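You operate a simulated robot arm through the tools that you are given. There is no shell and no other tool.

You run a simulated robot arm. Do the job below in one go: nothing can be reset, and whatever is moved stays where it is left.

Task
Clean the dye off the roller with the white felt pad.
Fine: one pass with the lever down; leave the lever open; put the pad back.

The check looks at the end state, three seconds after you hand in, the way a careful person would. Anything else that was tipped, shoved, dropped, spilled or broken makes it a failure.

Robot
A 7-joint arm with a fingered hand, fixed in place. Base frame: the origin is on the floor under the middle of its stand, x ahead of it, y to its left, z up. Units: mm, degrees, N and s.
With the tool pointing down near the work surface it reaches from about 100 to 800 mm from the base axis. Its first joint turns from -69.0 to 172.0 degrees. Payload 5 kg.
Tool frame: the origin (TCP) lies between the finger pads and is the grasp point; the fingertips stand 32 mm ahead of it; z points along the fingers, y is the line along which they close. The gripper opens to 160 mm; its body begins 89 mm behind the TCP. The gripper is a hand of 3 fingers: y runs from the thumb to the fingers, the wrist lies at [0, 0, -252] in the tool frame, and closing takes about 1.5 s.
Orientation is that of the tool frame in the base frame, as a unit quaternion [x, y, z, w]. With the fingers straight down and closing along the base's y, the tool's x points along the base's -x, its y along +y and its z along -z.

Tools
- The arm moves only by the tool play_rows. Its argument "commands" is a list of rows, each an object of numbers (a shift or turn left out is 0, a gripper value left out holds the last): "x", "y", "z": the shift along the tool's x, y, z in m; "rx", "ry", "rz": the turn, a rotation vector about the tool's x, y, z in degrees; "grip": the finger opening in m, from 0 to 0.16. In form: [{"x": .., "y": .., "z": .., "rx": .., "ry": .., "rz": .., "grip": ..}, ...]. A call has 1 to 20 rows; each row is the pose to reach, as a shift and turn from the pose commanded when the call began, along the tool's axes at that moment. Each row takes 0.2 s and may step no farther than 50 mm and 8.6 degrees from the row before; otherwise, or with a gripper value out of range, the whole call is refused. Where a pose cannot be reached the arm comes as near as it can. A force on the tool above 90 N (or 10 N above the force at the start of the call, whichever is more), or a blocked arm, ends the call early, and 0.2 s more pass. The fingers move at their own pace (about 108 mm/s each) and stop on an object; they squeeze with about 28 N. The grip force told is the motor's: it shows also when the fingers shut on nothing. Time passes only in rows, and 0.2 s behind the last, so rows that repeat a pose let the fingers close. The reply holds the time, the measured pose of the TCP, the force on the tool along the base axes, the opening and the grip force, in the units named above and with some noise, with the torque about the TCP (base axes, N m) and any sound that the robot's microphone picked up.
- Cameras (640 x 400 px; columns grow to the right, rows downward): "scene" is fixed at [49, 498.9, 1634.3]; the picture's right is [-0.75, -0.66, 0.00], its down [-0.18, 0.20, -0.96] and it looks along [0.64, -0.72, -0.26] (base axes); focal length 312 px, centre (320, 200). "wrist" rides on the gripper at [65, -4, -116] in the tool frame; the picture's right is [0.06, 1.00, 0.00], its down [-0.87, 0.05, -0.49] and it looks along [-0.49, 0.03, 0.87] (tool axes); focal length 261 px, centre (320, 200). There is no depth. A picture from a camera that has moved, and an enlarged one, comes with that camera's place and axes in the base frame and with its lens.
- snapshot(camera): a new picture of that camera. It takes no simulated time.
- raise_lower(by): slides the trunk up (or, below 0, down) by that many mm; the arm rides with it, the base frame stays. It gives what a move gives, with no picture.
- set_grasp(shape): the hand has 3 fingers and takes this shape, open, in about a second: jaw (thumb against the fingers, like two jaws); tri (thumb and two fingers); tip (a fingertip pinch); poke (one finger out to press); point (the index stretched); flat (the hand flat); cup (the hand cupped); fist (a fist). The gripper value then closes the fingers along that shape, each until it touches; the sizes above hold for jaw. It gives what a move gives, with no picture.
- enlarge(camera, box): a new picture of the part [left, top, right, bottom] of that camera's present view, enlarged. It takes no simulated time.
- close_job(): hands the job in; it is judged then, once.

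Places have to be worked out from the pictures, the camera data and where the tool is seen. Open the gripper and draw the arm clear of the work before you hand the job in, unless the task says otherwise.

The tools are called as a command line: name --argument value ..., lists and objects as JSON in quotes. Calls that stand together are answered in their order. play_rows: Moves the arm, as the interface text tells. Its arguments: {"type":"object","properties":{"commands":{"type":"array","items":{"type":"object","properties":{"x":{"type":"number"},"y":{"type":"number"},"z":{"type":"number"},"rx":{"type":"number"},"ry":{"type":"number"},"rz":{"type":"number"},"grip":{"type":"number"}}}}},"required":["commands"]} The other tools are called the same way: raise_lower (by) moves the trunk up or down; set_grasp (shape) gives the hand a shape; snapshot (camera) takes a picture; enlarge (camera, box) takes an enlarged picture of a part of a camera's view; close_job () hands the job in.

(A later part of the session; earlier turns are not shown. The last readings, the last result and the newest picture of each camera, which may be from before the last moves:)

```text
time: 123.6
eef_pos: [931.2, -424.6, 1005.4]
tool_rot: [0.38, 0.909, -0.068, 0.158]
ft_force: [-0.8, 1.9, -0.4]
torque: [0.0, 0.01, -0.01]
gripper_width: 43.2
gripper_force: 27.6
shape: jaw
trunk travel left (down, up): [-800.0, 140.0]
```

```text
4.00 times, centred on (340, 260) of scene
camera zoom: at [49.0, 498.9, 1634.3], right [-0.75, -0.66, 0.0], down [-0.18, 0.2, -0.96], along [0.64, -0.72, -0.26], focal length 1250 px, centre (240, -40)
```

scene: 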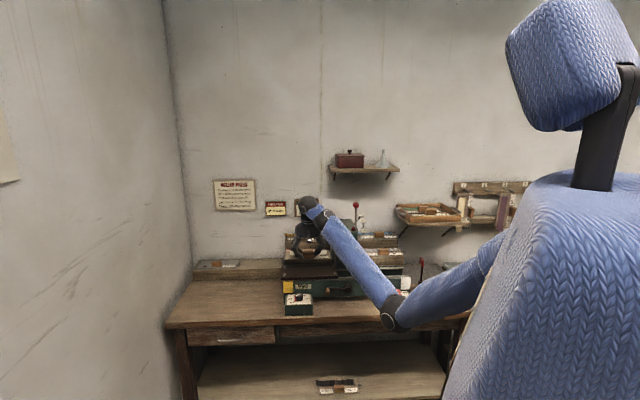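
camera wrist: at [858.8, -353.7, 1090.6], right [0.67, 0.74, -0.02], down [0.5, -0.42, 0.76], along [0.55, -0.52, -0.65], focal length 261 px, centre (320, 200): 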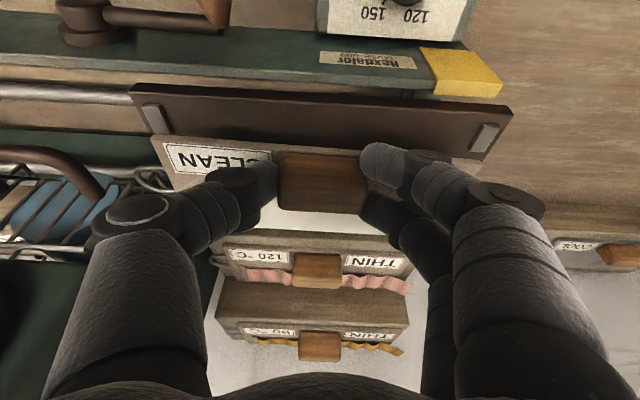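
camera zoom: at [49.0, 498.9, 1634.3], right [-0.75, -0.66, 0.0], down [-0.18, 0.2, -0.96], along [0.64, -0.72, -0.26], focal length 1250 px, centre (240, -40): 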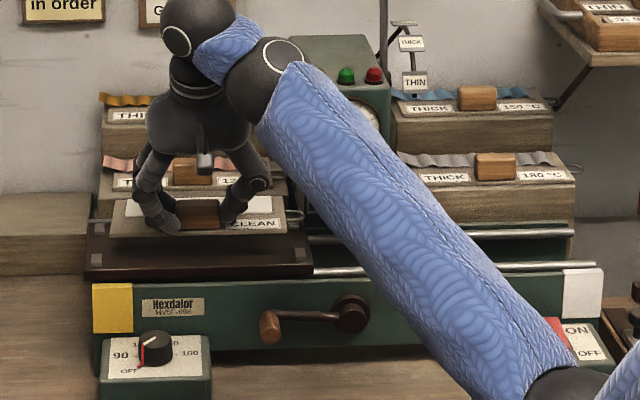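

Pad centred between the bars (about 4–5 mm clearance each side), front edge at depth ≈952. Lowering 10 mm, then in small steps until contact.

play_rows --commands '[{"x": 0.0007, "z": 0.0019}, {"x": 0.0017, "z": 0.0047}, {"x": 0.0027, "z": 0.0075}, {"x": 0.0034, "z": 0.0094}, {"x": 0.0034, "z": 0.0094}]'

play_rows --commands '[{"x": 0.0007, "z": 0.0019}, {"x": 0.0014, "z": 0.0038}, {"x": 0.0014, "z": 0.0038}]'

```text
time: 124.8
eef_pos: [930.9, -423.4, 995.0]
tool_rot: [0.379, 0.909, -0.068, 0.159]
ft_force: [0.6, -0.8, -1.2]
torque: [0.07, 0.04, -0.01]
gripper_width: 43.0
gripper_force: 28.2
shape: jaw
trunk travel left (down, up): [-800.0, 140.0]
```

```text
time: 125.6
eef_pos: [931.3, -422.3, 991.0]
tool_rot: [0.379, 0.909, -0.068, 0.158]
ft_force: [0.5, -0.6, -0.8]
torque: [0.03, 0.05, 0.0]
gripper_width: 43.0
gripper_force: 28.3
shape: jaw
trunk travel left (down, up): [-800.0, 140.0]
```

No contact yet at z=991; another 3 mm.

play_rows --commands '[{"x": 0.0005, "z": 0.0014}, {"x": 0.001, "z": 0.0028}, {"x": 0.001, "z": 0.0028}]'

play_rows --commands '[{"x": 0.0005, "z": 0.0014}, {"x": 0.001, "z": 0.0028}, {"x": 0.001, "z": 0.0028}]'

enlarge --camera "wrist" --box '[120, 60, 500, 240]'

```text
time: 126.4
eef_pos: [932.2, -423.9, 988.3]
tool_rot: [0.38, 0.909, -0.068, 0.158]
ft_force: [-0.7, 0.6, -1.0]
torque: [0.0, 0.01, -0.02]
gripper_width: 43.0
gripper_force: 27.9
shape: jaw
trunk travel left (down, up): [-800.0, 140.0]
```

```text
time: 127.2
eef_pos: [931.4, -423.1, 985.5]
tool_rot: [0.38, 0.909, -0.067, 0.158]
ft_force: [0.5, 0.2, -2.2]
torque: [0.03, 0.06, 0.0]
gripper_width: 43.0
gripper_force: 27.7
shape: jaw
trunk travel left (down, up): [-800.0, 140.0]
```

```text
1.68 times, centred on (310, 150) of wrist
camera zoom: at [858.4, -353.2, 1070.7], right [0.67, 0.74, -0.02], down [0.5, -0.42, 0.76], along [0.55, -0.52, -0.65], focal length 439 px, centre (337, 284)
```

zoom: 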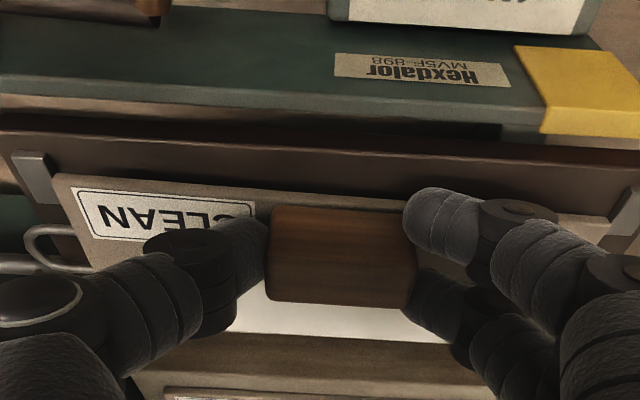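

Pad sits nicely between the bars with the loop clear. Continue down 3 mm and 3 mm more.

play_rows --commands '[{"x": 0.0005, "z": 0.0014}, {"x": 0.001, "z": 0.0028}, {"x": 0.001, "z": 0.0028}]'

play_rows --commands '[{"x": 0.0005, "z": 0.0014}, {"x": 0.001, "z": 0.0028}, {"x": 0.001, "z": 0.0028}]'

```text
time: 128.0
eef_pos: [931.5, -423.8, 981.0]
tool_rot: [0.38, 0.909, -0.068, 0.157]
ft_force: [-1.1, -0.1, -2.1]
torque: [0.05, 0.02, 0.02]
gripper_width: 43.5
gripper_force: 28.2
shape: jaw
trunk travel left (down, up): [-800.0, 140.0]
```

```text
time: 128.8
eef_pos: [930.7, -422.5, 977.6]
tool_rot: [0.379, 0.909, -0.068, 0.157]
ft_force: [-0.6, 0.1, -1.1]
torque: [0.01, 0.03, -0.03]
gripper_width: 42.9
gripper_force: 28.2
shape: jaw
trunk travel left (down, up): [-800.0, 140.0]
```

Still no contact at z=977.6. Let me look at the gap between pad and bed.

enlarge --camera "wrist" --box '[100, 80, 540, 260]'

enlarge --camera "scene" --box '[270, 235, 350, 295]'

```text
1.45 times, centred on (320, 170) of wrist
camera zoom: at [858.1, -353.5, 1064.3], right [0.67, 0.74, -0.02], down [0.5, -0.42, 0.76], along [0.55, -0.52, -0.65], focal length 379 px, centre (320, 244)
```

zoom: 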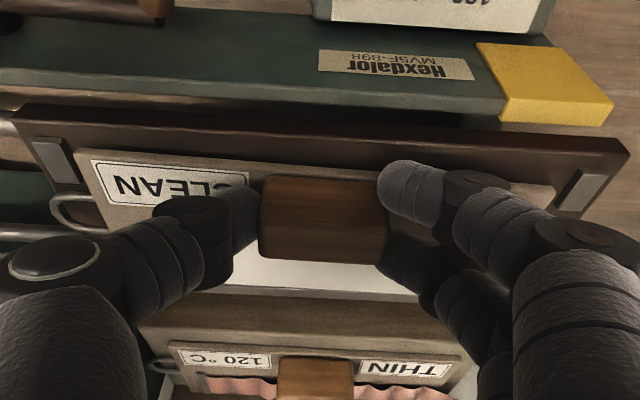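

```text
6.67 times, centred on (310, 265) of scene
camera zoom: at [49.0, 498.9, 1634.3], right [-0.75, -0.66, 0.0], down [-0.18, 0.2, -0.96], along [0.64, -0.72, -0.26], focal length 2083 px, centre (387, -233)
```

zoom: 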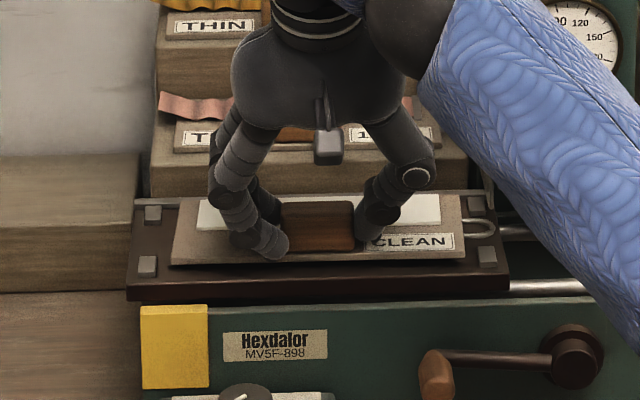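

It looks only a few millimetres above the bed. Continue down in small steps.

play_rows --commands '[{"x": 0.0005, "z": 0.0014}, {"x": 0.001, "z": 0.0028}, {"x": 0.001, "z": 0.0028}]'

play_rows --commands '[{"x": 0.0005, "z": 0.0014}, {"x": 0.001, "z": 0.0028}, {"x": 0.001, "z": 0.0028}]'

```text
time: 129.6
eef_pos: [930.9, -423.1, 976.8]
tool_rot: [0.38, 0.909, -0.067, 0.158]
ft_force: [-0.3, 0.4, -0.7]
torque: [0.01, 0.04, 0.04]
gripper_width: 43.1
gripper_force: 28.3
shape: jaw
trunk travel left (down, up): [-800.0, 140.0]
```

```text
time: 130.4
eef_pos: [931.1, -422.4, 972.8]
tool_rot: [0.38, 0.909, -0.068, 0.158]
ft_force: [0.0, 0.0, -0.5]
torque: [0.03, 0.0, 0.03]
gripper_width: 43.2
gripper_force: 28.0
shape: jaw
trunk travel left (down, up): [-800.0, 140.0]
```

Still free at z≈973. Two more small steps.

play_rows --commands '[{"x": 0.0005, "z": 0.0014}, {"x": 0.001, "z": 0.0028}, {"x": 0.001, "z": 0.0028}]'

play_rows --commands '[{"x": 0.0005, "z": 0.0014}, {"x": 0.001, "z": 0.0028}, {"x": 0.001, "z": 0.0028}]'

enlarge --camera "scene" --box '[270, 235, 350, 295]'

```text
time: 131.2
eef_pos: [930.2, -423.9, 972.3]
tool_rot: [0.381, 0.908, -0.068, 0.16]
ft_force: [1.2, -0.1, 15.1]
torque: [-0.09, -0.19, 0.07]
gripper_width: 43.4
gripper_force: 28.3
shape: jaw
trunk travel left (down, up): [-800.0, 140.0]
```

```text
time: 132.0
eef_pos: [929.5, -423.0, 971.6]
tool_rot: [0.381, 0.908, -0.068, 0.159]
ft_force: [3.5, -2.1, 29.4]
torque: [-0.29, -0.36, 0.29]
gripper_width: 44.2
gripper_force: 28.2
shape: jaw
trunk travel left (down, up): [-800.0, 140.0]
```

```text
6.67 times, centred on (310, 265) of scene
camera zoom: at [49.0, 498.9, 1634.3], right [-0.75, -0.66, 0.0], down [-0.18, 0.2, -0.96], along [0.64, -0.72, -0.26], focal length 2083 px, centre (387, -233)
```

zoom: 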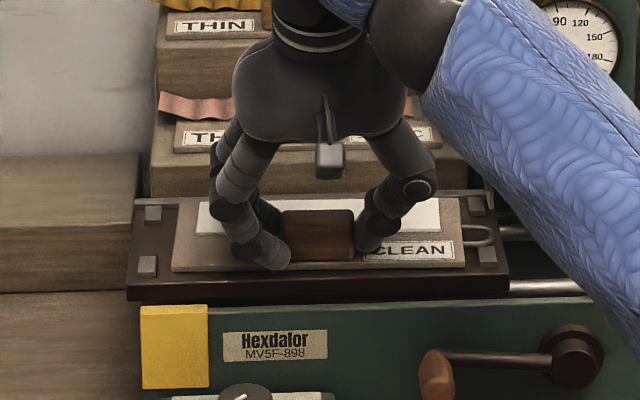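

Contact: 15→29 N with no further descent, so the pad is seated on the bed at TCP z≈972. I'll relieve the pressure, open the fingers, and lift straight up.

play_rows --commands '[{"x": -0.0015, "z": -0.0042}, {"x": -0.0015, "z": -0.0042}, {"x": -0.0015, "z": -0.0042, "grip": 0.06}, {"x": -0.0015, "z": -0.0042, "grip": 0.08}, {"x": -0.0015, "z": -0.0042, "grip": 0.1}, {"x": -0.0015, "z": -0.0042, "grip": 0.1}, {"x": -0.0049, "z": -0.0136}, {"x": -0.0117, "z": -0.0324}, {"x": -0.0203, "z": -0.0559}, {"x": -0.0305, "z": -0.084}, {"x": -0.0408, "z": -0.1122}, {"x": -0.0408, "z": -0.1122}]'

snapshot --camera "wrist"

enlarge --camera "scene" --box '[260, 190, 420, 310]'

```text
time: 134.6
eef_pos: [933.3, -423.0, 1082.6]
tool_rot: [0.379, 0.909, -0.067, 0.158]
ft_force: [0.5, 0.7, 0.4]
torque: [-0.01, 0.02, -0.01]
gripper_width: 99.6
gripper_force: 0.0
shape: jaw
out of reach, approached as far as the arm can: row 11, 12
trunk travel left (down, up): [-800.0, 140.0]
```

```text
taken
camera wrist: at [860.1, -353.0, 1168.5], right [0.67, 0.74, -0.02], down [0.5, -0.42, 0.76], along [0.55, -0.52, -0.65], focal length 261 px, centre (320, 200)
```

wrist: 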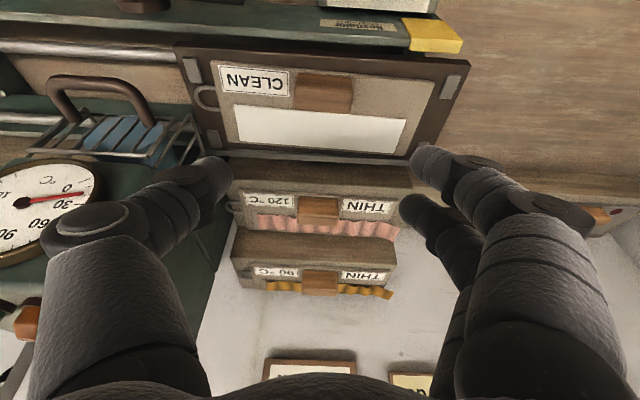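

```text
3.33 times, centred on (340, 250) of scene
camera zoom: at [49.0, 498.9, 1634.3], right [-0.75, -0.66, 0.0], down [-0.18, 0.2, -0.96], along [0.64, -0.72, -0.26], focal length 1042 px, centre (253, 33)
```

zoom: 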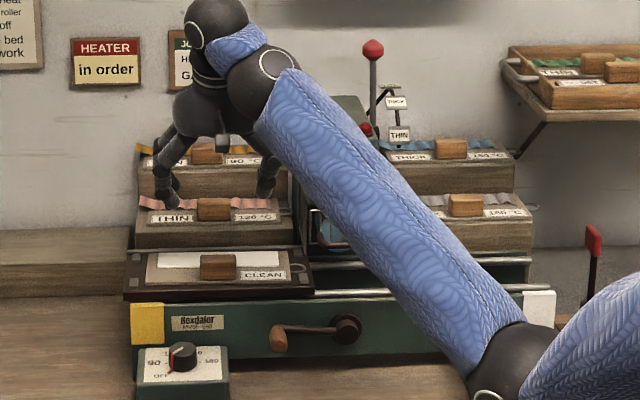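

The pad is seated squarely on the bed. Let me zoom on the roller cage and pad from here.

enlarge --camera "wrist" --box '[0, 30, 260, 190]'

enlarge --camera "wrist" --box '[170, 30, 480, 180]'

```text
2.46 times, centred on (130, 110) of wrist
camera zoom: at [860.1, -353.0, 1168.5], right [0.67, 0.74, -0.02], down [0.5, -0.42, 0.76], along [0.55, -0.52, -0.65], focal length 642 px, centre (788, 422)
```

zoom: 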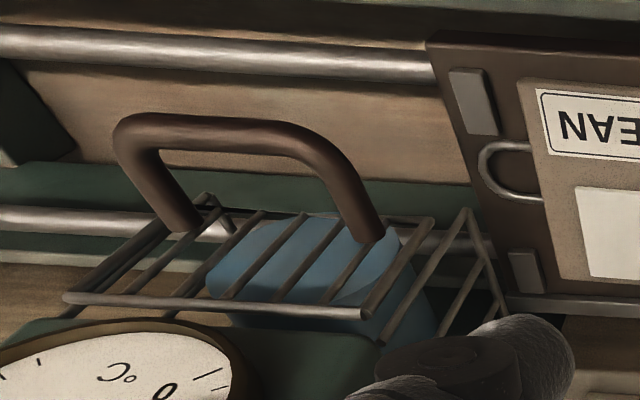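

```text
2.06 times, centred on (325, 105) of wrist
camera zoom: at [860.1, -353.0, 1168.5], right [0.67, 0.74, -0.02], down [0.5, -0.42, 0.76], along [0.55, -0.52, -0.65], focal length 538 px, centre (310, 396)
```

zoom: 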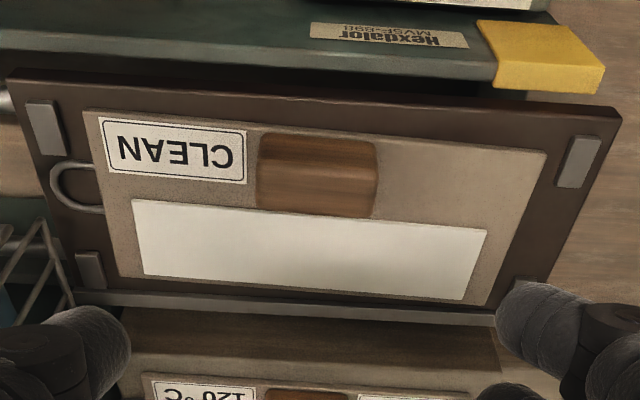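

The guard has an arched handle sticking out in front; I want to be sure the pad's wooden handle will pass under/in front of it. I'll move the hand left out of the way to get a clear scene view of the roller area.

play_rows --commands '[{"y": 0.04, "z": 0.01, "x": 0.003}, {"y": 0.08, "z": 0.02, "x": 0.006}, {"y": 0.12, "z": 0.02, "x": 0.006}, {"y": 0.16, "z": 0.02, "x": 0.006}, {"y": 0.2, "z": 0.02, "x": 0.006}, {"y": 0.24, "z": 0.02, "x": 0.006}, {"y": 0.24, "z": 0.02, "x": 0.006}]'

enlarge --camera "scene" --box '[320, 210, 380, 280]'

enlarge --camera "scene" --box '[270, 190, 430, 310]'

```text
time: 136.2
eef_pos: [1104.1, -256.3, 1059.9]
tool_rot: [0.38, 0.909, -0.067, 0.159]
ft_force: [-0.5, -0.8, -1.0]
torque: [0.01, 0.0, 0.03]
gripper_width: 99.4
gripper_force: 0.0
shape: jaw
trunk travel left (down, up): [-800.0, 140.0]
```

```text
5.71 times, centred on (350, 245) of scene
camera zoom: at [49.0, 498.9, 1634.3], right [-0.75, -0.66, 0.0], down [-0.18, 0.2, -0.96], along [0.64, -0.72, -0.26], focal length 1786 px, centre (149, -57)
```

zoom: 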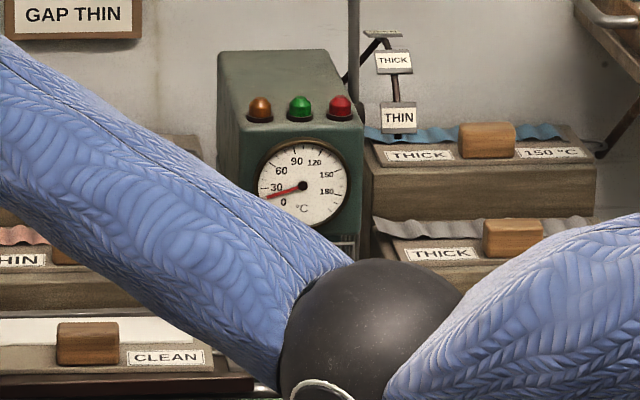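

```text
3.33 times, centred on (350, 250) of scene
camera zoom: at [49.0, 498.9, 1634.3], right [-0.75, -0.66, 0.0], down [-0.18, 0.2, -0.96], along [0.64, -0.72, -0.26], focal length 1042 px, centre (220, 33)
```

zoom: 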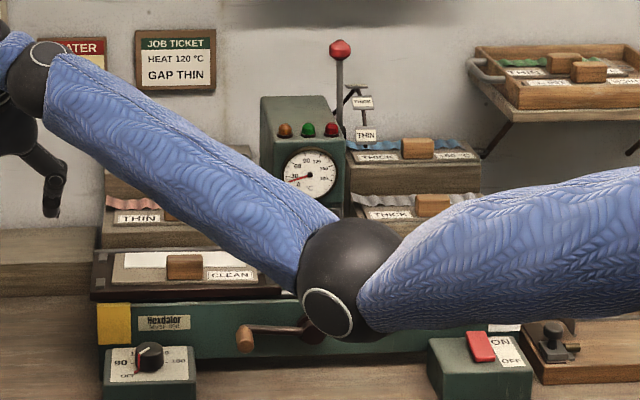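

The arm blocks the scene view from this side. The lever knob rides close to the tower's right face, so a single finger is best for it; I'll switch the hand to the "poke" shape here in free space and see which finger extends.

set_grasp --shape "poke"

snapshot --camera "wrist"

enlarge --camera "scene" --box '[180, 150, 340, 270]'

```text
time: 137.1
eef_pos: [1104.1, -255.7, 1060.2]
tool_rot: [0.38, 0.909, -0.067, 0.158]
ft_force: [0.0, -0.5, -1.1]
torque: [-0.02, 0.0, 0.01]
gripper_width: 0.0
gripper_force: 0.0
shape: poke
trunk travel left (down, up): [-800.0, 140.0]
```

```text
taken
camera wrist: at [1031.8, -185.6, 1145.6], right [0.67, 0.74, -0.02], down [0.5, -0.42, 0.76], along [0.55, -0.52, -0.65], focal length 261 px, centre (320, 200)
```

wrist: 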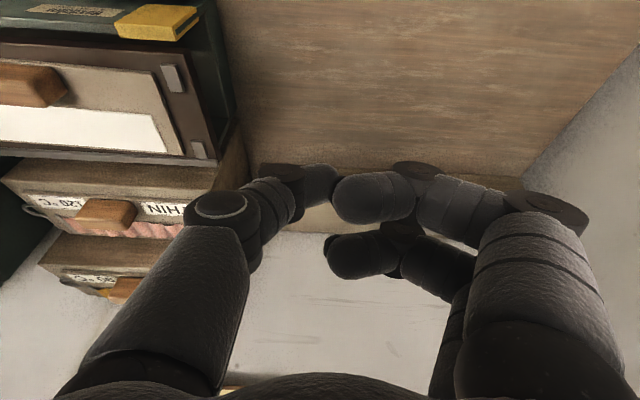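

```text
3.33 times, centred on (260, 210) of scene
camera zoom: at [49.0, 498.9, 1634.3], right [-0.75, -0.66, 0.0], down [-0.18, 0.2, -0.96], along [0.64, -0.72, -0.26], focal length 1042 px, centre (520, 167)
```

zoom: 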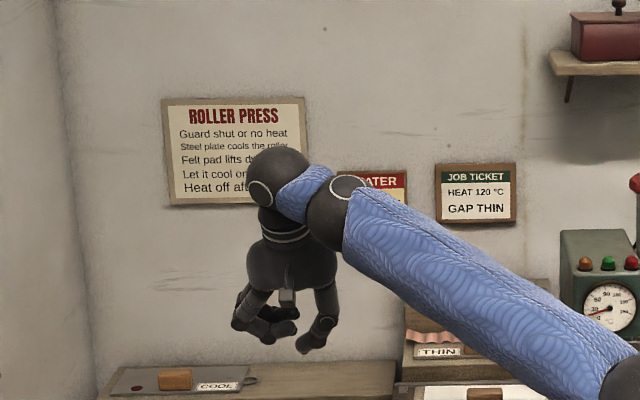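

Let me enlarge the wrist view to see the poke finger properly, and try "point" as well.

enlarge --camera "wrist" --box '[160, 130, 500, 330]'

set_grasp --shape "point"

enlarge --camera "wrist" --box '[100, 100, 540, 340]'

enlarge --camera "scene" --box '[220, 190, 300, 250]'

```text
1.88 times, centred on (330, 230) of wrist
camera zoom: at [1031.8, -185.6, 1145.6], right [0.67, 0.74, -0.02], down [0.5, -0.42, 0.76], along [0.55, -0.52, -0.65], focal length 491 px, centre (301, 144)
```

zoom: 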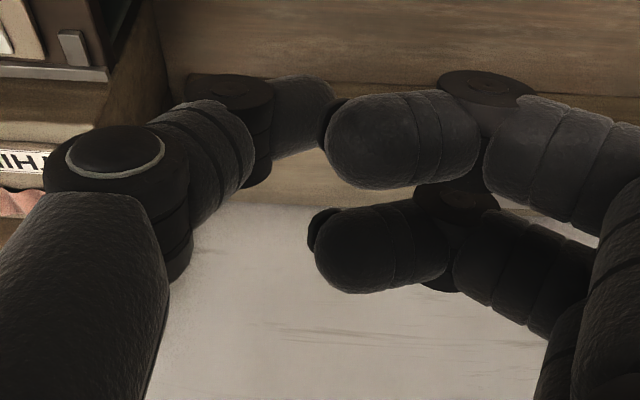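

```text
time: 138.0
eef_pos: [1104.8, -255.7, 1059.7]
tool_rot: [0.38, 0.909, -0.068, 0.158]
ft_force: [-0.1, 0.3, -0.2]
torque: [-0.02, 0.03, 0.0]
gripper_width: 0.0
gripper_force: 0.0
shape: point
trunk travel left (down, up): [-800.0, 140.0]
```

```text
1.45 times, centred on (320, 220) of wrist
camera zoom: at [1031.8, -185.6, 1145.6], right [0.67, 0.74, -0.02], down [0.5, -0.42, 0.76], along [0.55, -0.52, -0.65], focal length 379 px, centre (320, 171)
```

zoom: 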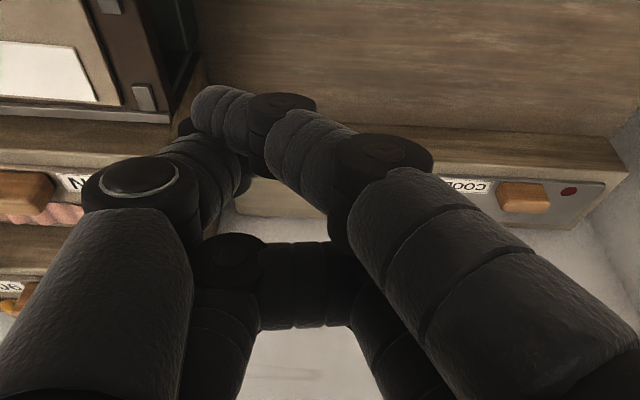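

```text
6.67 times, centred on (260, 220) of scene
camera zoom: at [49.0, 498.9, 1634.3], right [-0.75, -0.66, 0.0], down [-0.18, 0.2, -0.96], along [0.64, -0.72, -0.26], focal length 2083 px, centre (720, 67)
```

zoom: 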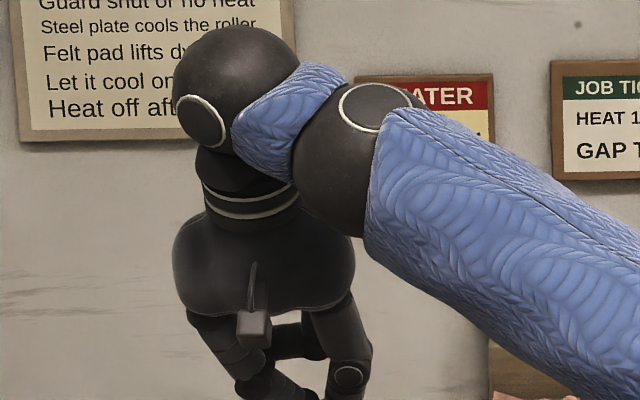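

The shape may still be forming; I'll wait a second and look again.

play_rows --commands '[{"x": 0}, {"x": 0}, {"x": 0}, {"x": 0}, {"x": 0}]'

enlarge --camera "wrist" --box '[100, 100, 540, 340]'

enlarge --camera "scene" --box '[220, 200, 300, 260]'

```text
time: 139.2
eef_pos: [1104.6, -256.2, 1060.0]
tool_rot: [0.38, 0.909, -0.068, 0.158]
ft_force: [-0.1, -0.3, 0.9]
torque: [-0.04, -0.01, 0.0]
gripper_width: 0.0
gripper_force: 0.1
shape: point
trunk travel left (down, up): [-800.0, 140.0]
```

```text
1.45 times, centred on (320, 220) of wrist
camera zoom: at [1031.9, -185.5, 1145.6], right [0.67, 0.74, -0.02], down [0.5, -0.42, 0.76], along [0.55, -0.52, -0.65], focal length 379 px, centre (320, 171)
```

zoom: 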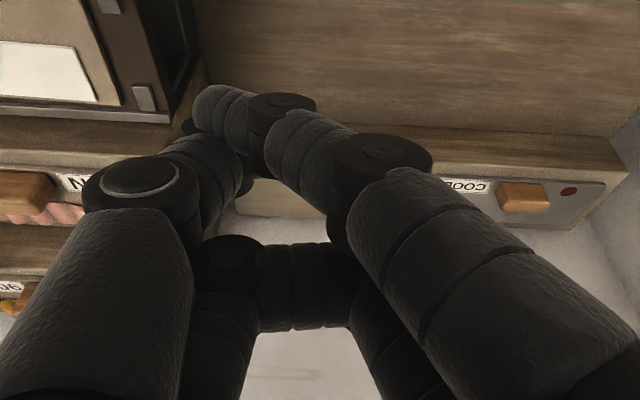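

```text
6.67 times, centred on (260, 230) of scene
camera zoom: at [49.0, 498.9, 1634.3], right [-0.75, -0.66, 0.0], down [-0.18, 0.2, -0.96], along [0.64, -0.72, -0.26], focal length 2083 px, centre (720, 0)
```

zoom: 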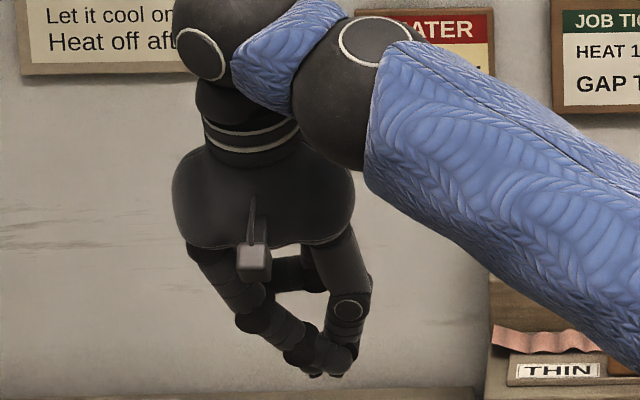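

Neither poke nor point gives a cleaner tool than a widely opened jaw: the lone thumb on the right side can act as the pushing finger for the lever. I'll return to "jaw" (open), tilt to 45°, and raise the trunk for the lever work.

set_grasp --shape "jaw"

play_rows --commands '[{"ry": -7}, {"ry": -14}, {"ry": -20}, {"ry": -25}, {"ry": -25}]'

raise_lower --by 140

snapshot --camera "scene"

```text
time: 140.1
eef_pos: [1105.3, -254.9, 1059.5]
tool_rot: [0.38, 0.909, -0.067, 0.158]
ft_force: [0.6, -0.1, -0.5]
torque: [-0.02, -0.02, 0.01]
gripper_width: 159.9
gripper_force: 0.1
shape: jaw
trunk travel left (down, up): [-800.0, 140.0]
```

```text
time: 141.3
eef_pos: [1105.5, -255.6, 1060.9]
tool_rot: [0.356, 0.853, -0.149, 0.352]
ft_force: [-0.2, 0.3, 0.5]
torque: [-0.03, 0.0, 0.02]
gripper_width: 159.8
gripper_force: 0.1
shape: jaw
trunk travel left (down, up): [-800.0, 140.0]
```

```text
time: 142.9
eef_pos: [1105.4, -256.1, 1200.0]
tool_rot: [0.356, 0.853, -0.148, 0.35]
ft_force: [0.2, -0.8, 0.2]
torque: [-0.01, 0.03, 0.01]
gripper_width: 159.9
gripper_force: 0.1
shape: jaw
trunk travel left (down, up): [-940.0, 0.0]
```

```text
taken
```

scene: 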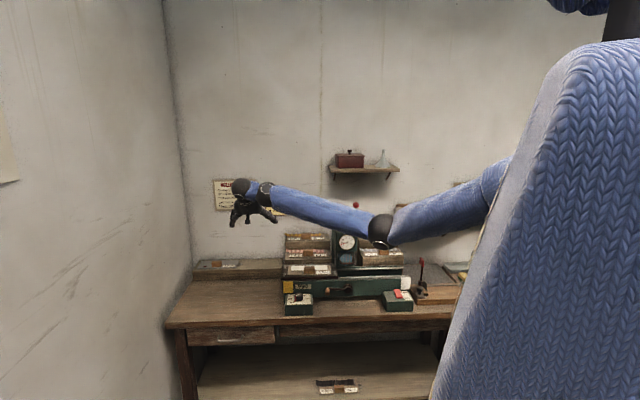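

The press front is now in clear view below the arm. Zooming on the roller/cage and lever.

enlarge --camera "scene" --box '[310, 225, 390, 285]'

enlarge --camera "scene" --box '[270, 230, 430, 320]'

```text
6.67 times, centred on (350, 255) of scene
camera zoom: at [49.0, 498.9, 1634.3], right [-0.75, -0.66, 0.0], down [-0.18, 0.2, -0.96], along [0.64, -0.72, -0.26], focal length 2083 px, centre (120, -167)
```

zoom: 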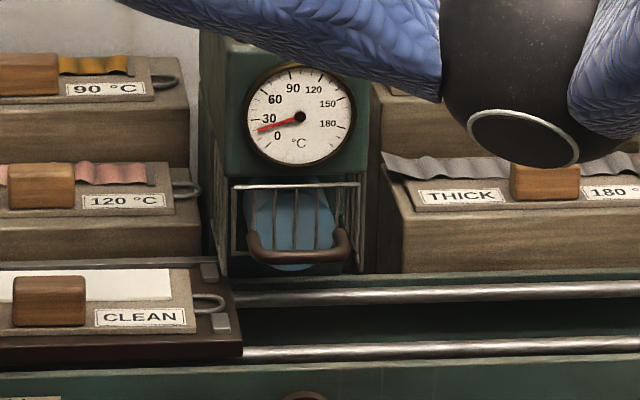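

```text
4.00 times, centred on (350, 275) of scene
camera zoom: at [49.0, 498.9, 1634.3], right [-0.75, -0.66, 0.0], down [-0.18, 0.2, -0.96], along [0.64, -0.72, -0.26], focal length 1250 px, centre (200, -100)
```

zoom: 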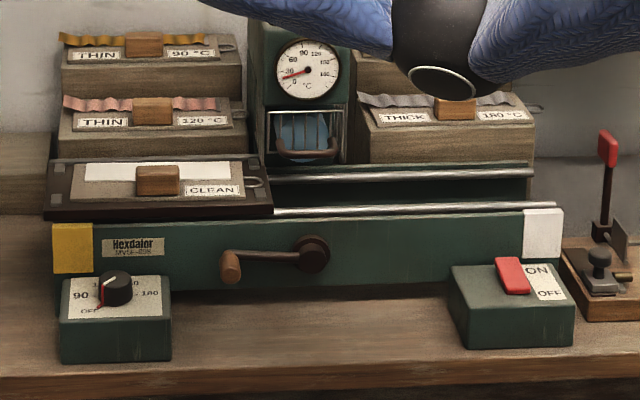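

Now everything is visible: the blue roller under the gauge behind the shut guard, whose U-handle sits higher than the pad's wooden handle, so the pad will pass. Next the lever: I move the hand right and up toward it (staying above the tower).

play_rows --commands '[{"x": -0.0103, "y": -0.0375, "z": -0.0073}, {"x": -0.0207, "y": -0.075, "z": -0.0147}, {"x": -0.031, "y": -0.1125, "z": -0.022}, {"x": -0.0414, "y": -0.15, "z": -0.0294}, {"x": -0.0517, "y": -0.1875, "z": -0.0367}, {"x": -0.062, "y": -0.225, "z": -0.044}, {"x": -0.0724, "y": -0.2625, "z": -0.0514}, {"x": -0.0827, "y": -0.3, "z": -0.0587}, {"x": -0.0827, "y": -0.3, "z": -0.0587}]'

snapshot --camera "wrist"

snapshot --camera "scene"

```text
time: 144.9
eef_pos: [905.6, -480.5, 1300.2]
tool_rot: [0.356, 0.853, -0.149, 0.351]
ft_force: [1.0, 0.8, -0.6]
torque: [0.03, 0.02, -0.02]
gripper_width: 159.7
gripper_force: 0.0
shape: jaw
trunk travel left (down, up): [-940.0, 0.0]
```

```text
taken
camera wrist: at [813.2, -391.3, 1335.8], right [0.68, 0.73, -0.05], down [0.23, -0.15, 0.96], along [0.7, -0.66, -0.27], focal length 261 px, centre (320, 200)
```

wrist: 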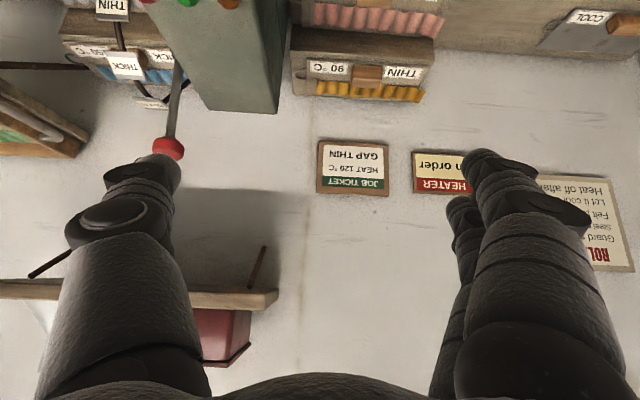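

```text
taken
```

scene: 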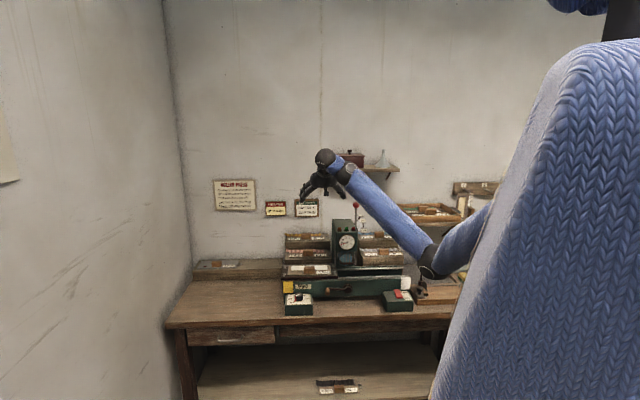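

The wrist camera now sees the lever with its OPEN/THICK/THIN marks. Enlarging for precise measurement.

enlarge --camera "wrist" --box '[60, 0, 300, 180]'

enlarge --camera "scene" --box '[325, 190, 385, 250]'

```text
2.22 times, centred on (180, 90) of wrist
camera zoom: at [813.2, -391.3, 1335.8], right [0.68, 0.73, -0.05], down [0.23, -0.15, 0.96], along [0.7, -0.66, -0.27], focal length 579 px, centre (631, 444)
```

zoom: 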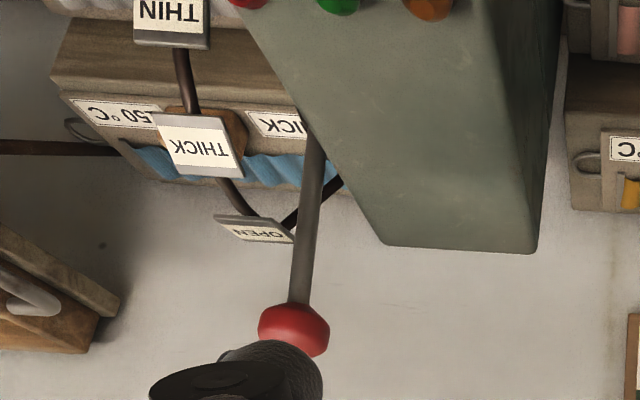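

```text
6.67 times, centred on (355, 220) of scene
camera zoom: at [49.0, 498.9, 1634.3], right [-0.75, -0.66, 0.0], down [-0.18, 0.2, -0.96], along [0.64, -0.72, -0.26], focal length 2083 px, centre (87, 67)
```

zoom: 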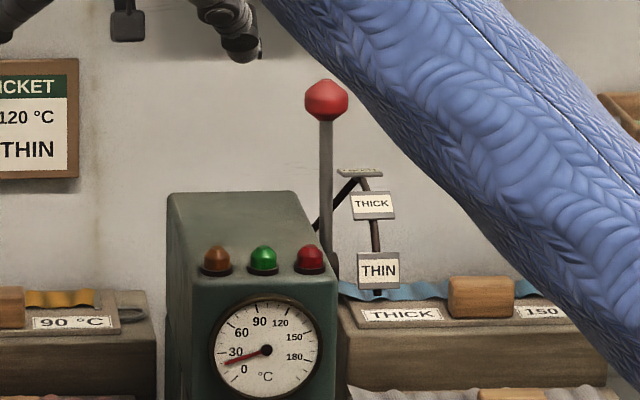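

I'll shift the hand 60 mm toward the wall (still well above the tower) to triangulate the knob from a second wrist view.

play_rows --commands '[{"x": -0.0141, "z": 0.0141}, {"x": -0.0283, "z": 0.0283}, {"x": -0.0424, "z": 0.0424}, {"x": -0.0424, "z": 0.0424}]'

enlarge --camera "wrist" --box '[0, 0, 240, 180]'

snapshot --camera "wrist"

```text
time: 145.9
eef_pos: [945.6, -522.7, 1300.3]
tool_rot: [0.356, 0.853, -0.148, 0.351]
ft_force: [0.2, -0.2, -0.4]
torque: [0.03, -0.05, 0.0]
gripper_width: 159.7
gripper_force: 0.1
shape: jaw
trunk travel left (down, up): [-940.0, 0.0]
```

```text
2.22 times, centred on (120, 90) of wrist
camera zoom: at [853.9, -433.9, 1334.9], right [0.68, 0.73, -0.05], down [0.23, -0.15, 0.96], along [0.7, -0.66, -0.27], focal length 579 px, centre (764, 444)
```

zoom: 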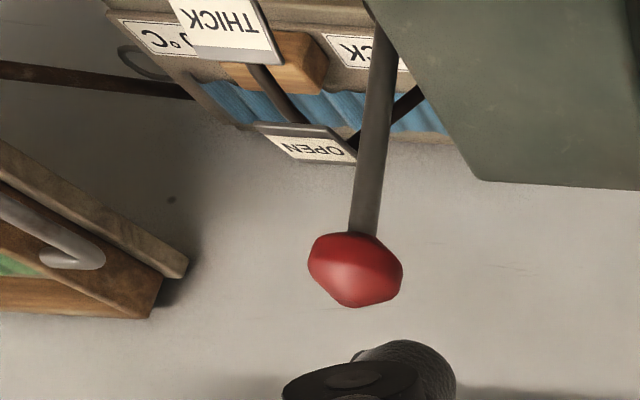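

```text
taken
camera wrist: at [853.9, -433.9, 1334.9], right [0.68, 0.73, -0.05], down [0.23, -0.15, 0.96], along [0.7, -0.66, -0.27], focal length 261 px, centre (320, 200)
```

wrist: 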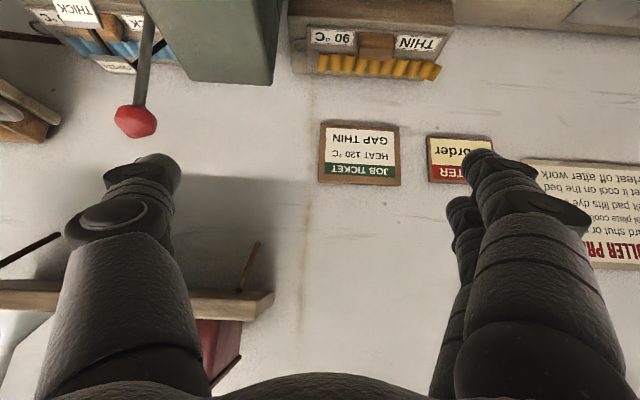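

Wrist-only triangulation puts the knob at about left=130, depth≈1125–1130, z≈1207–1211, radius ≈19 mm, right beside the tower's right face (≈145). I'll position the thumb above and behind the knob: first to a point well above it.

play_rows --commands '[{"x": -0.0122, "y": -0.0162, "z": 0.0164, "ry": 1}, {"x": -0.0243, "y": -0.0324, "z": 0.0328, "ry": 2}, {"x": -0.0365, "y": -0.0486, "z": 0.0492, "ry": 3}, {"x": -0.0486, "y": -0.0648, "z": 0.0656, "ry": 4}, {"x": -0.0608, "y": -0.081, "z": 0.082, "ry": 5}, {"x": -0.0608, "y": -0.081, "z": 0.082, "ry": 5}]'

snapshot --camera "wrist"

enlarge --camera "scene" --box '[300, 150, 420, 250]'

```text
time: 147.3
eef_pos: [959.3, -650.6, 1284.3]
tool_rot: [0.361, 0.868, -0.132, 0.313]
ft_force: [-0.4, 0.5, 0.0]
torque: [0.01, 0.02, 0.0]
gripper_width: 159.8
gripper_force: 0.1
shape: jaw
trunk travel left (down, up): [-940.0, 0.0]
```

```text
taken
camera wrist: at [869.8, -564.2, 1331.0], right [0.68, 0.73, -0.04], down [0.29, -0.21, 0.93], along [0.68, -0.64, -0.35], focal length 261 px, centre (320, 200)
```

wrist: 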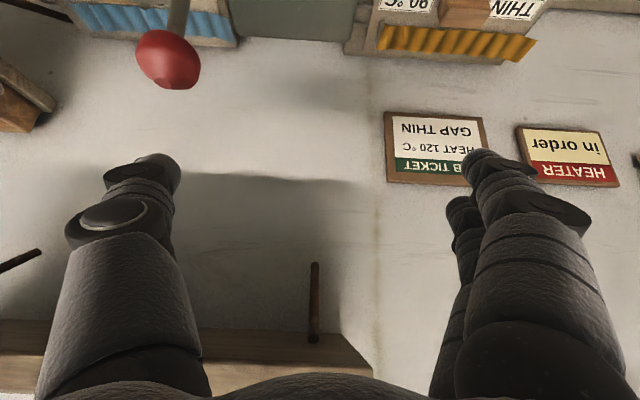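

```text
4.00 times, centred on (360, 200) of scene
camera zoom: at [49.0, 498.9, 1634.3], right [-0.75, -0.66, 0.0], down [-0.18, 0.2, -0.96], along [0.64, -0.72, -0.26], focal length 1250 px, centre (160, 200)
```

zoom: 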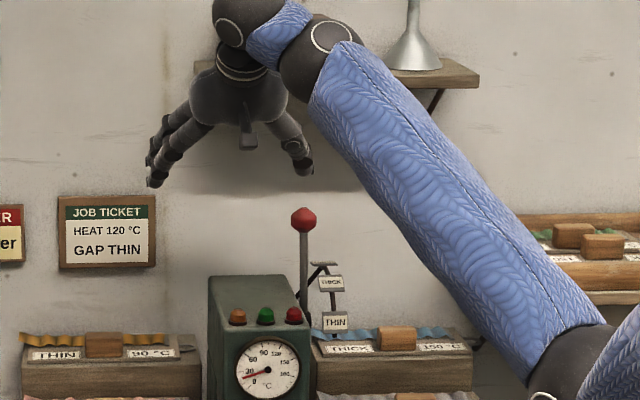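

The knob is confirmed at about (left 129, depth 1131, z 1206). The thumb tip is at ≈(125, 1152, 1268), above and behind it. I'll move 14 mm further back and lower 52 mm so the thumb sits just behind the knob.

play_rows --commands '[{"x": -0.0107, "z": 0.009}, {"x": 0.0006, "z": 0.0223}, {"x": 0.0117, "z": 0.0356}, {"x": 0.0227, "z": 0.0488}, {"x": 0.0227, "z": 0.0488}]'

snapshot --camera "wrist"

enlarge --camera "scene" --box '[320, 180, 400, 250]'

```text
time: 148.6
eef_pos: [967.5, -659.8, 1233.7]
tool_rot: [0.362, 0.868, -0.133, 0.313]
ft_force: [-0.1, -0.1, -0.2]
torque: [-0.01, 0.0, -0.02]
gripper_width: 160.1
gripper_force: 0.1
shape: jaw
trunk travel left (down, up): [-940.0, 0.0]
```

```text
taken
camera wrist: at [878.7, -573.2, 1280.0], right [0.68, 0.73, -0.04], down [0.29, -0.21, 0.93], along [0.68, -0.64, -0.35], focal length 261 px, centre (320, 200)
```

wrist: 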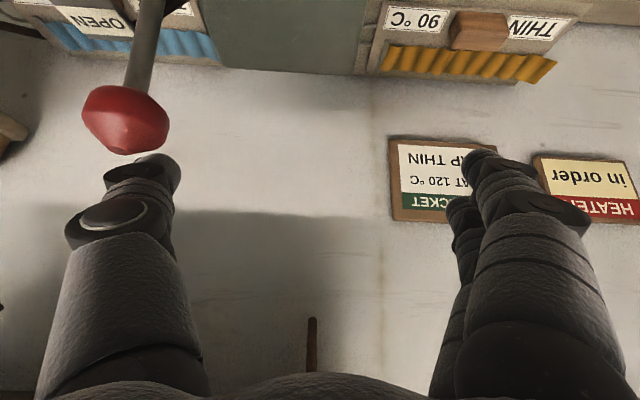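

```text
5.71 times, centred on (360, 215) of scene
camera zoom: at [49.0, 498.9, 1634.3], right [-0.75, -0.66, 0.0], down [-0.18, 0.2, -0.96], along [0.64, -0.72, -0.26], focal length 1786 px, centre (91, 114)
```

zoom: 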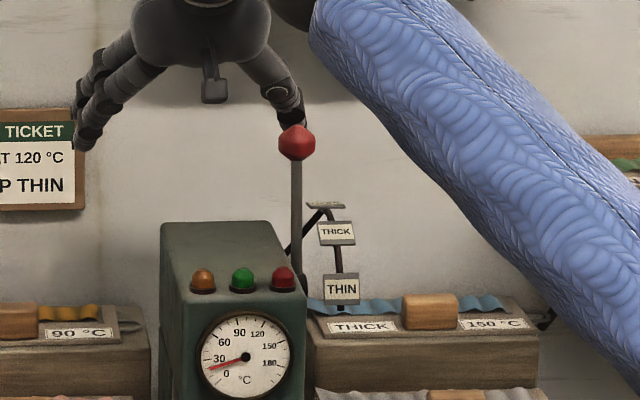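

The thumb is right behind the knob. Now I pull it toward the front along the lever's arc, the first ~60 mm, watching force.

play_rows --commands '[{"x": 0.0036, "z": -0.0082}, {"x": 0.0071, "z": -0.0164}, {"x": 0.0127, "z": -0.0237}, {"x": 0.0226, "z": -0.0307}, {"x": 0.033, "z": -0.0369}, {"x": 0.0428, "z": -0.0431}, {"x": 0.0428, "z": -0.0431}]'

snapshot --camera "wrist"

enlarge --camera "scene" --box '[320, 180, 400, 250]'

```text
time: 150.2
eef_pos: [925.4, -615.4, 1242.5]
tool_rot: [0.362, 0.867, -0.133, 0.315]
ft_force: [2.1, 3.3, 15.5]
torque: [-1.06, 0.88, -0.09]
gripper_width: 159.8
gripper_force: 0.2
shape: jaw
trunk travel left (down, up): [-940.0, 0.0]
```

```text
taken
camera wrist: at [835.7, -528.7, 1287.8], right [0.68, 0.73, -0.04], down [0.29, -0.21, 0.93], along [0.68, -0.65, -0.35], focal length 261 px, centre (320, 200)
```

wrist: 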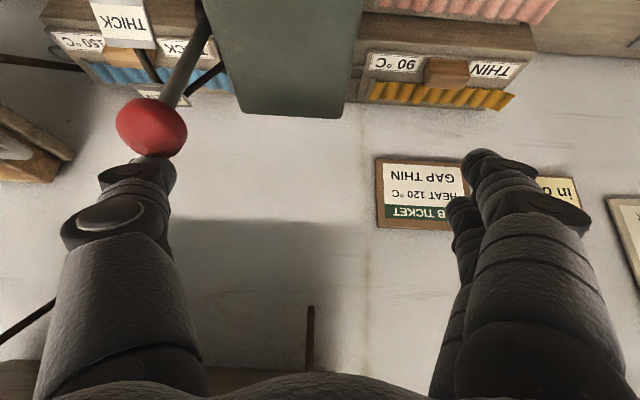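

```text
5.71 times, centred on (360, 215) of scene
camera zoom: at [49.0, 498.9, 1634.3], right [-0.75, -0.66, 0.0], down [-0.18, 0.2, -0.96], along [0.64, -0.72, -0.26], focal length 1786 px, centre (91, 114)
```

zoom: 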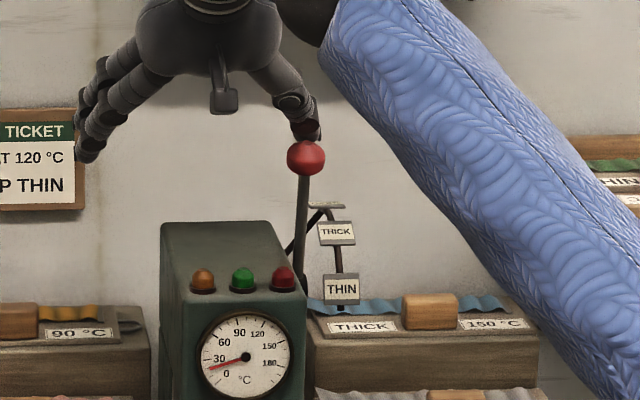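

The lever is moving (knob now ≈ depth 1086, z 1205). Continue along the arc toward about 40° forward.

play_rows --commands '[{"x": 0.0105, "z": -0.0062}, {"x": 0.0222, "z": -0.0108}, {"x": 0.0339, "z": -0.0149}, {"x": 0.0456, "z": -0.0187}, {"x": 0.0587, "z": -0.0219}, {"x": 0.0716, "z": -0.0243}, {"x": 0.0716, "z": -0.0243}]'

snapshot --camera "wrist"

enlarge --camera "scene" --box '[320, 180, 400, 250]'

```text
time: 151.8
eef_pos: [876.8, -567.1, 1211.0]
tool_rot: [0.362, 0.867, -0.133, 0.314]
ft_force: [-0.2, 0.5, -0.2]
torque: [0.0, 0.01, -0.01]
gripper_width: 160.1
gripper_force: 0.0
shape: jaw
trunk travel left (down, up): [-940.0, 0.0]
```

```text
taken
camera wrist: at [787.3, -481.2, 1256.9], right [0.68, 0.73, -0.04], down [0.29, -0.21, 0.93], along [0.68, -0.64, -0.36], focal length 261 px, centre (320, 200)
```

wrist: 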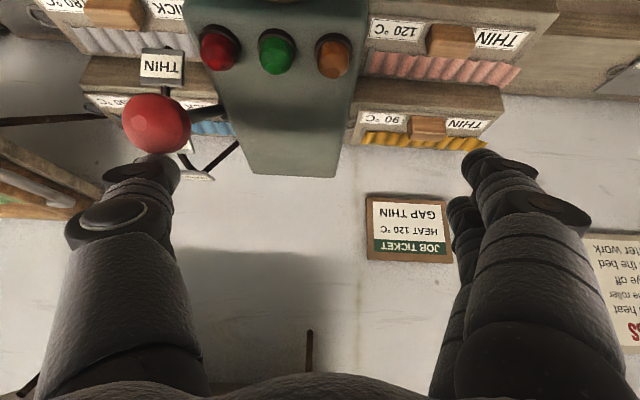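

```text
5.71 times, centred on (360, 215) of scene
camera zoom: at [49.0, 498.9, 1634.3], right [-0.75, -0.66, 0.0], down [-0.18, 0.2, -0.96], along [0.64, -0.72, -0.26], focal length 1786 px, centre (91, 114)
```

zoom: 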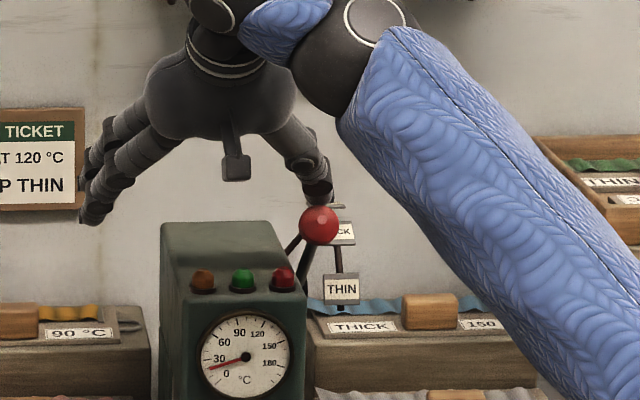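

The lever now sits at the THICK mark and stays there by itself. I'll continue down toward THIN (fully down).

play_rows --commands '[{"x": 0.0109, "z": -0.0026}, {"x": 0.0238, "z": -0.0043}, {"x": 0.0374, "z": -0.0053}, {"x": 0.0507, "z": -0.0034}, {"x": 0.0629, "z": -0.0006}, {"x": 0.0629, "z": -0.0006}]'

snapshot --camera "wrist"

enlarge --camera "scene" --box '[320, 200, 400, 270]'

```text
time: 153.2
eef_pos: [841.4, -532.0, 1171.4]
tool_rot: [0.362, 0.868, -0.132, 0.314]
ft_force: [-0.9, -0.2, -0.4]
torque: [0.01, 0.01, -0.01]
gripper_width: 159.9
gripper_force: 0.1
shape: jaw
trunk travel left (down, up): [-940.0, 0.0]
```

```text
taken
camera wrist: at [752.6, -445.4, 1218.5], right [0.68, 0.73, -0.04], down [0.29, -0.21, 0.93], along [0.68, -0.64, -0.35], focal length 261 px, centre (320, 200)
```

wrist: 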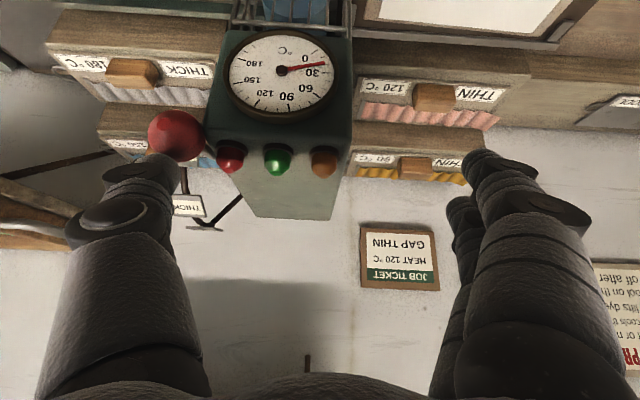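

```text
5.71 times, centred on (360, 235) of scene
camera zoom: at [49.0, 498.9, 1634.3], right [-0.75, -0.66, 0.0], down [-0.18, 0.2, -0.96], along [0.64, -0.72, -0.26], focal length 1786 px, centre (91, 0)
```

zoom: 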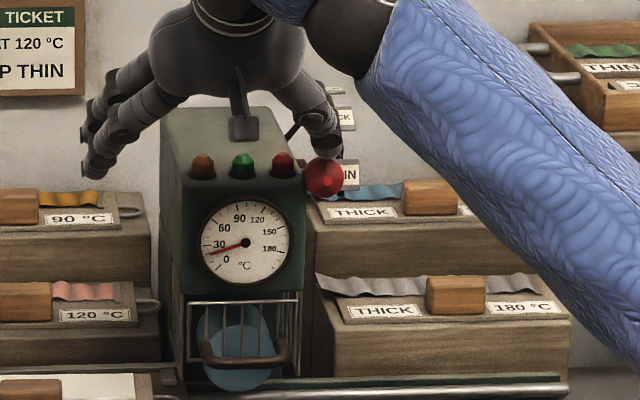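

The knob is now at the THIN mark and the blue roller has visibly come down. I'll press a few millimetres more to make sure it is fully at its lower stop.

play_rows --commands '[{"x": 0.0045, "z": 0.0018}, {"x": 0.009, "z": 0.0036}, {"x": 0.009, "z": 0.0036}]'

enlarge --camera "scene" --box '[320, 200, 400, 270]'

```text
time: 153.9
eef_pos: [838.8, -528.6, 1164.1]
tool_rot: [0.362, 0.868, -0.133, 0.313]
ft_force: [-0.1, 0.6, 2.4]
torque: [-0.18, 0.16, -0.04]
gripper_width: 159.8
gripper_force: 0.0
shape: jaw
trunk travel left (down, up): [-940.0, 0.0]
```

```text
5.71 times, centred on (360, 235) of scene
camera zoom: at [49.0, 498.9, 1634.3], right [-0.75, -0.66, 0.0], down [-0.18, 0.2, -0.96], along [0.64, -0.72, -0.26], focal length 1786 px, centre (91, 0)
```

zoom: 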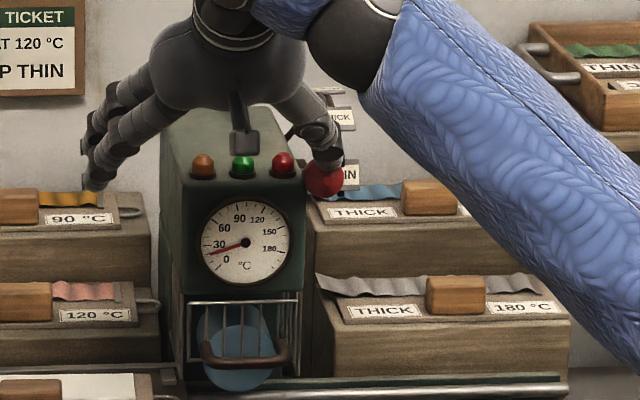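

Just touching now (2.4 N). A further 5 mm push to test for the stop.

play_rows --commands '[{"x": 0.0028, "z": 0.0011}, {"x": 0.0056, "z": 0.0022}, {"x": 0.0056, "z": 0.0022}]'

enlarge --camera "scene" --box '[320, 200, 400, 270]'

```text
time: 154.8
eef_pos: [836.7, -526.6, 1159.5]
tool_rot: [0.362, 0.867, -0.133, 0.315]
ft_force: [0.5, 1.3, 7.9]
torque: [-0.63, 0.45, -0.02]
gripper_width: 160.0
gripper_force: 0.0
shape: jaw
trunk travel left (down, up): [-940.0, 0.0]
```

```text
5.71 times, centred on (360, 235) of scene
camera zoom: at [49.0, 498.9, 1634.3], right [-0.75, -0.66, 0.0], down [-0.18, 0.2, -0.96], along [0.64, -0.72, -0.26], focal length 1786 px, centre (91, 0)
```

zoom: 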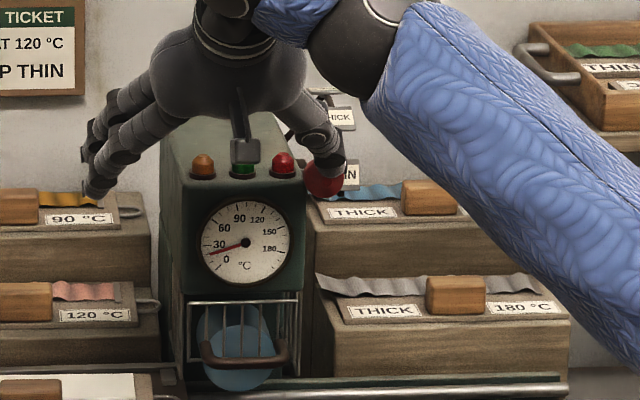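

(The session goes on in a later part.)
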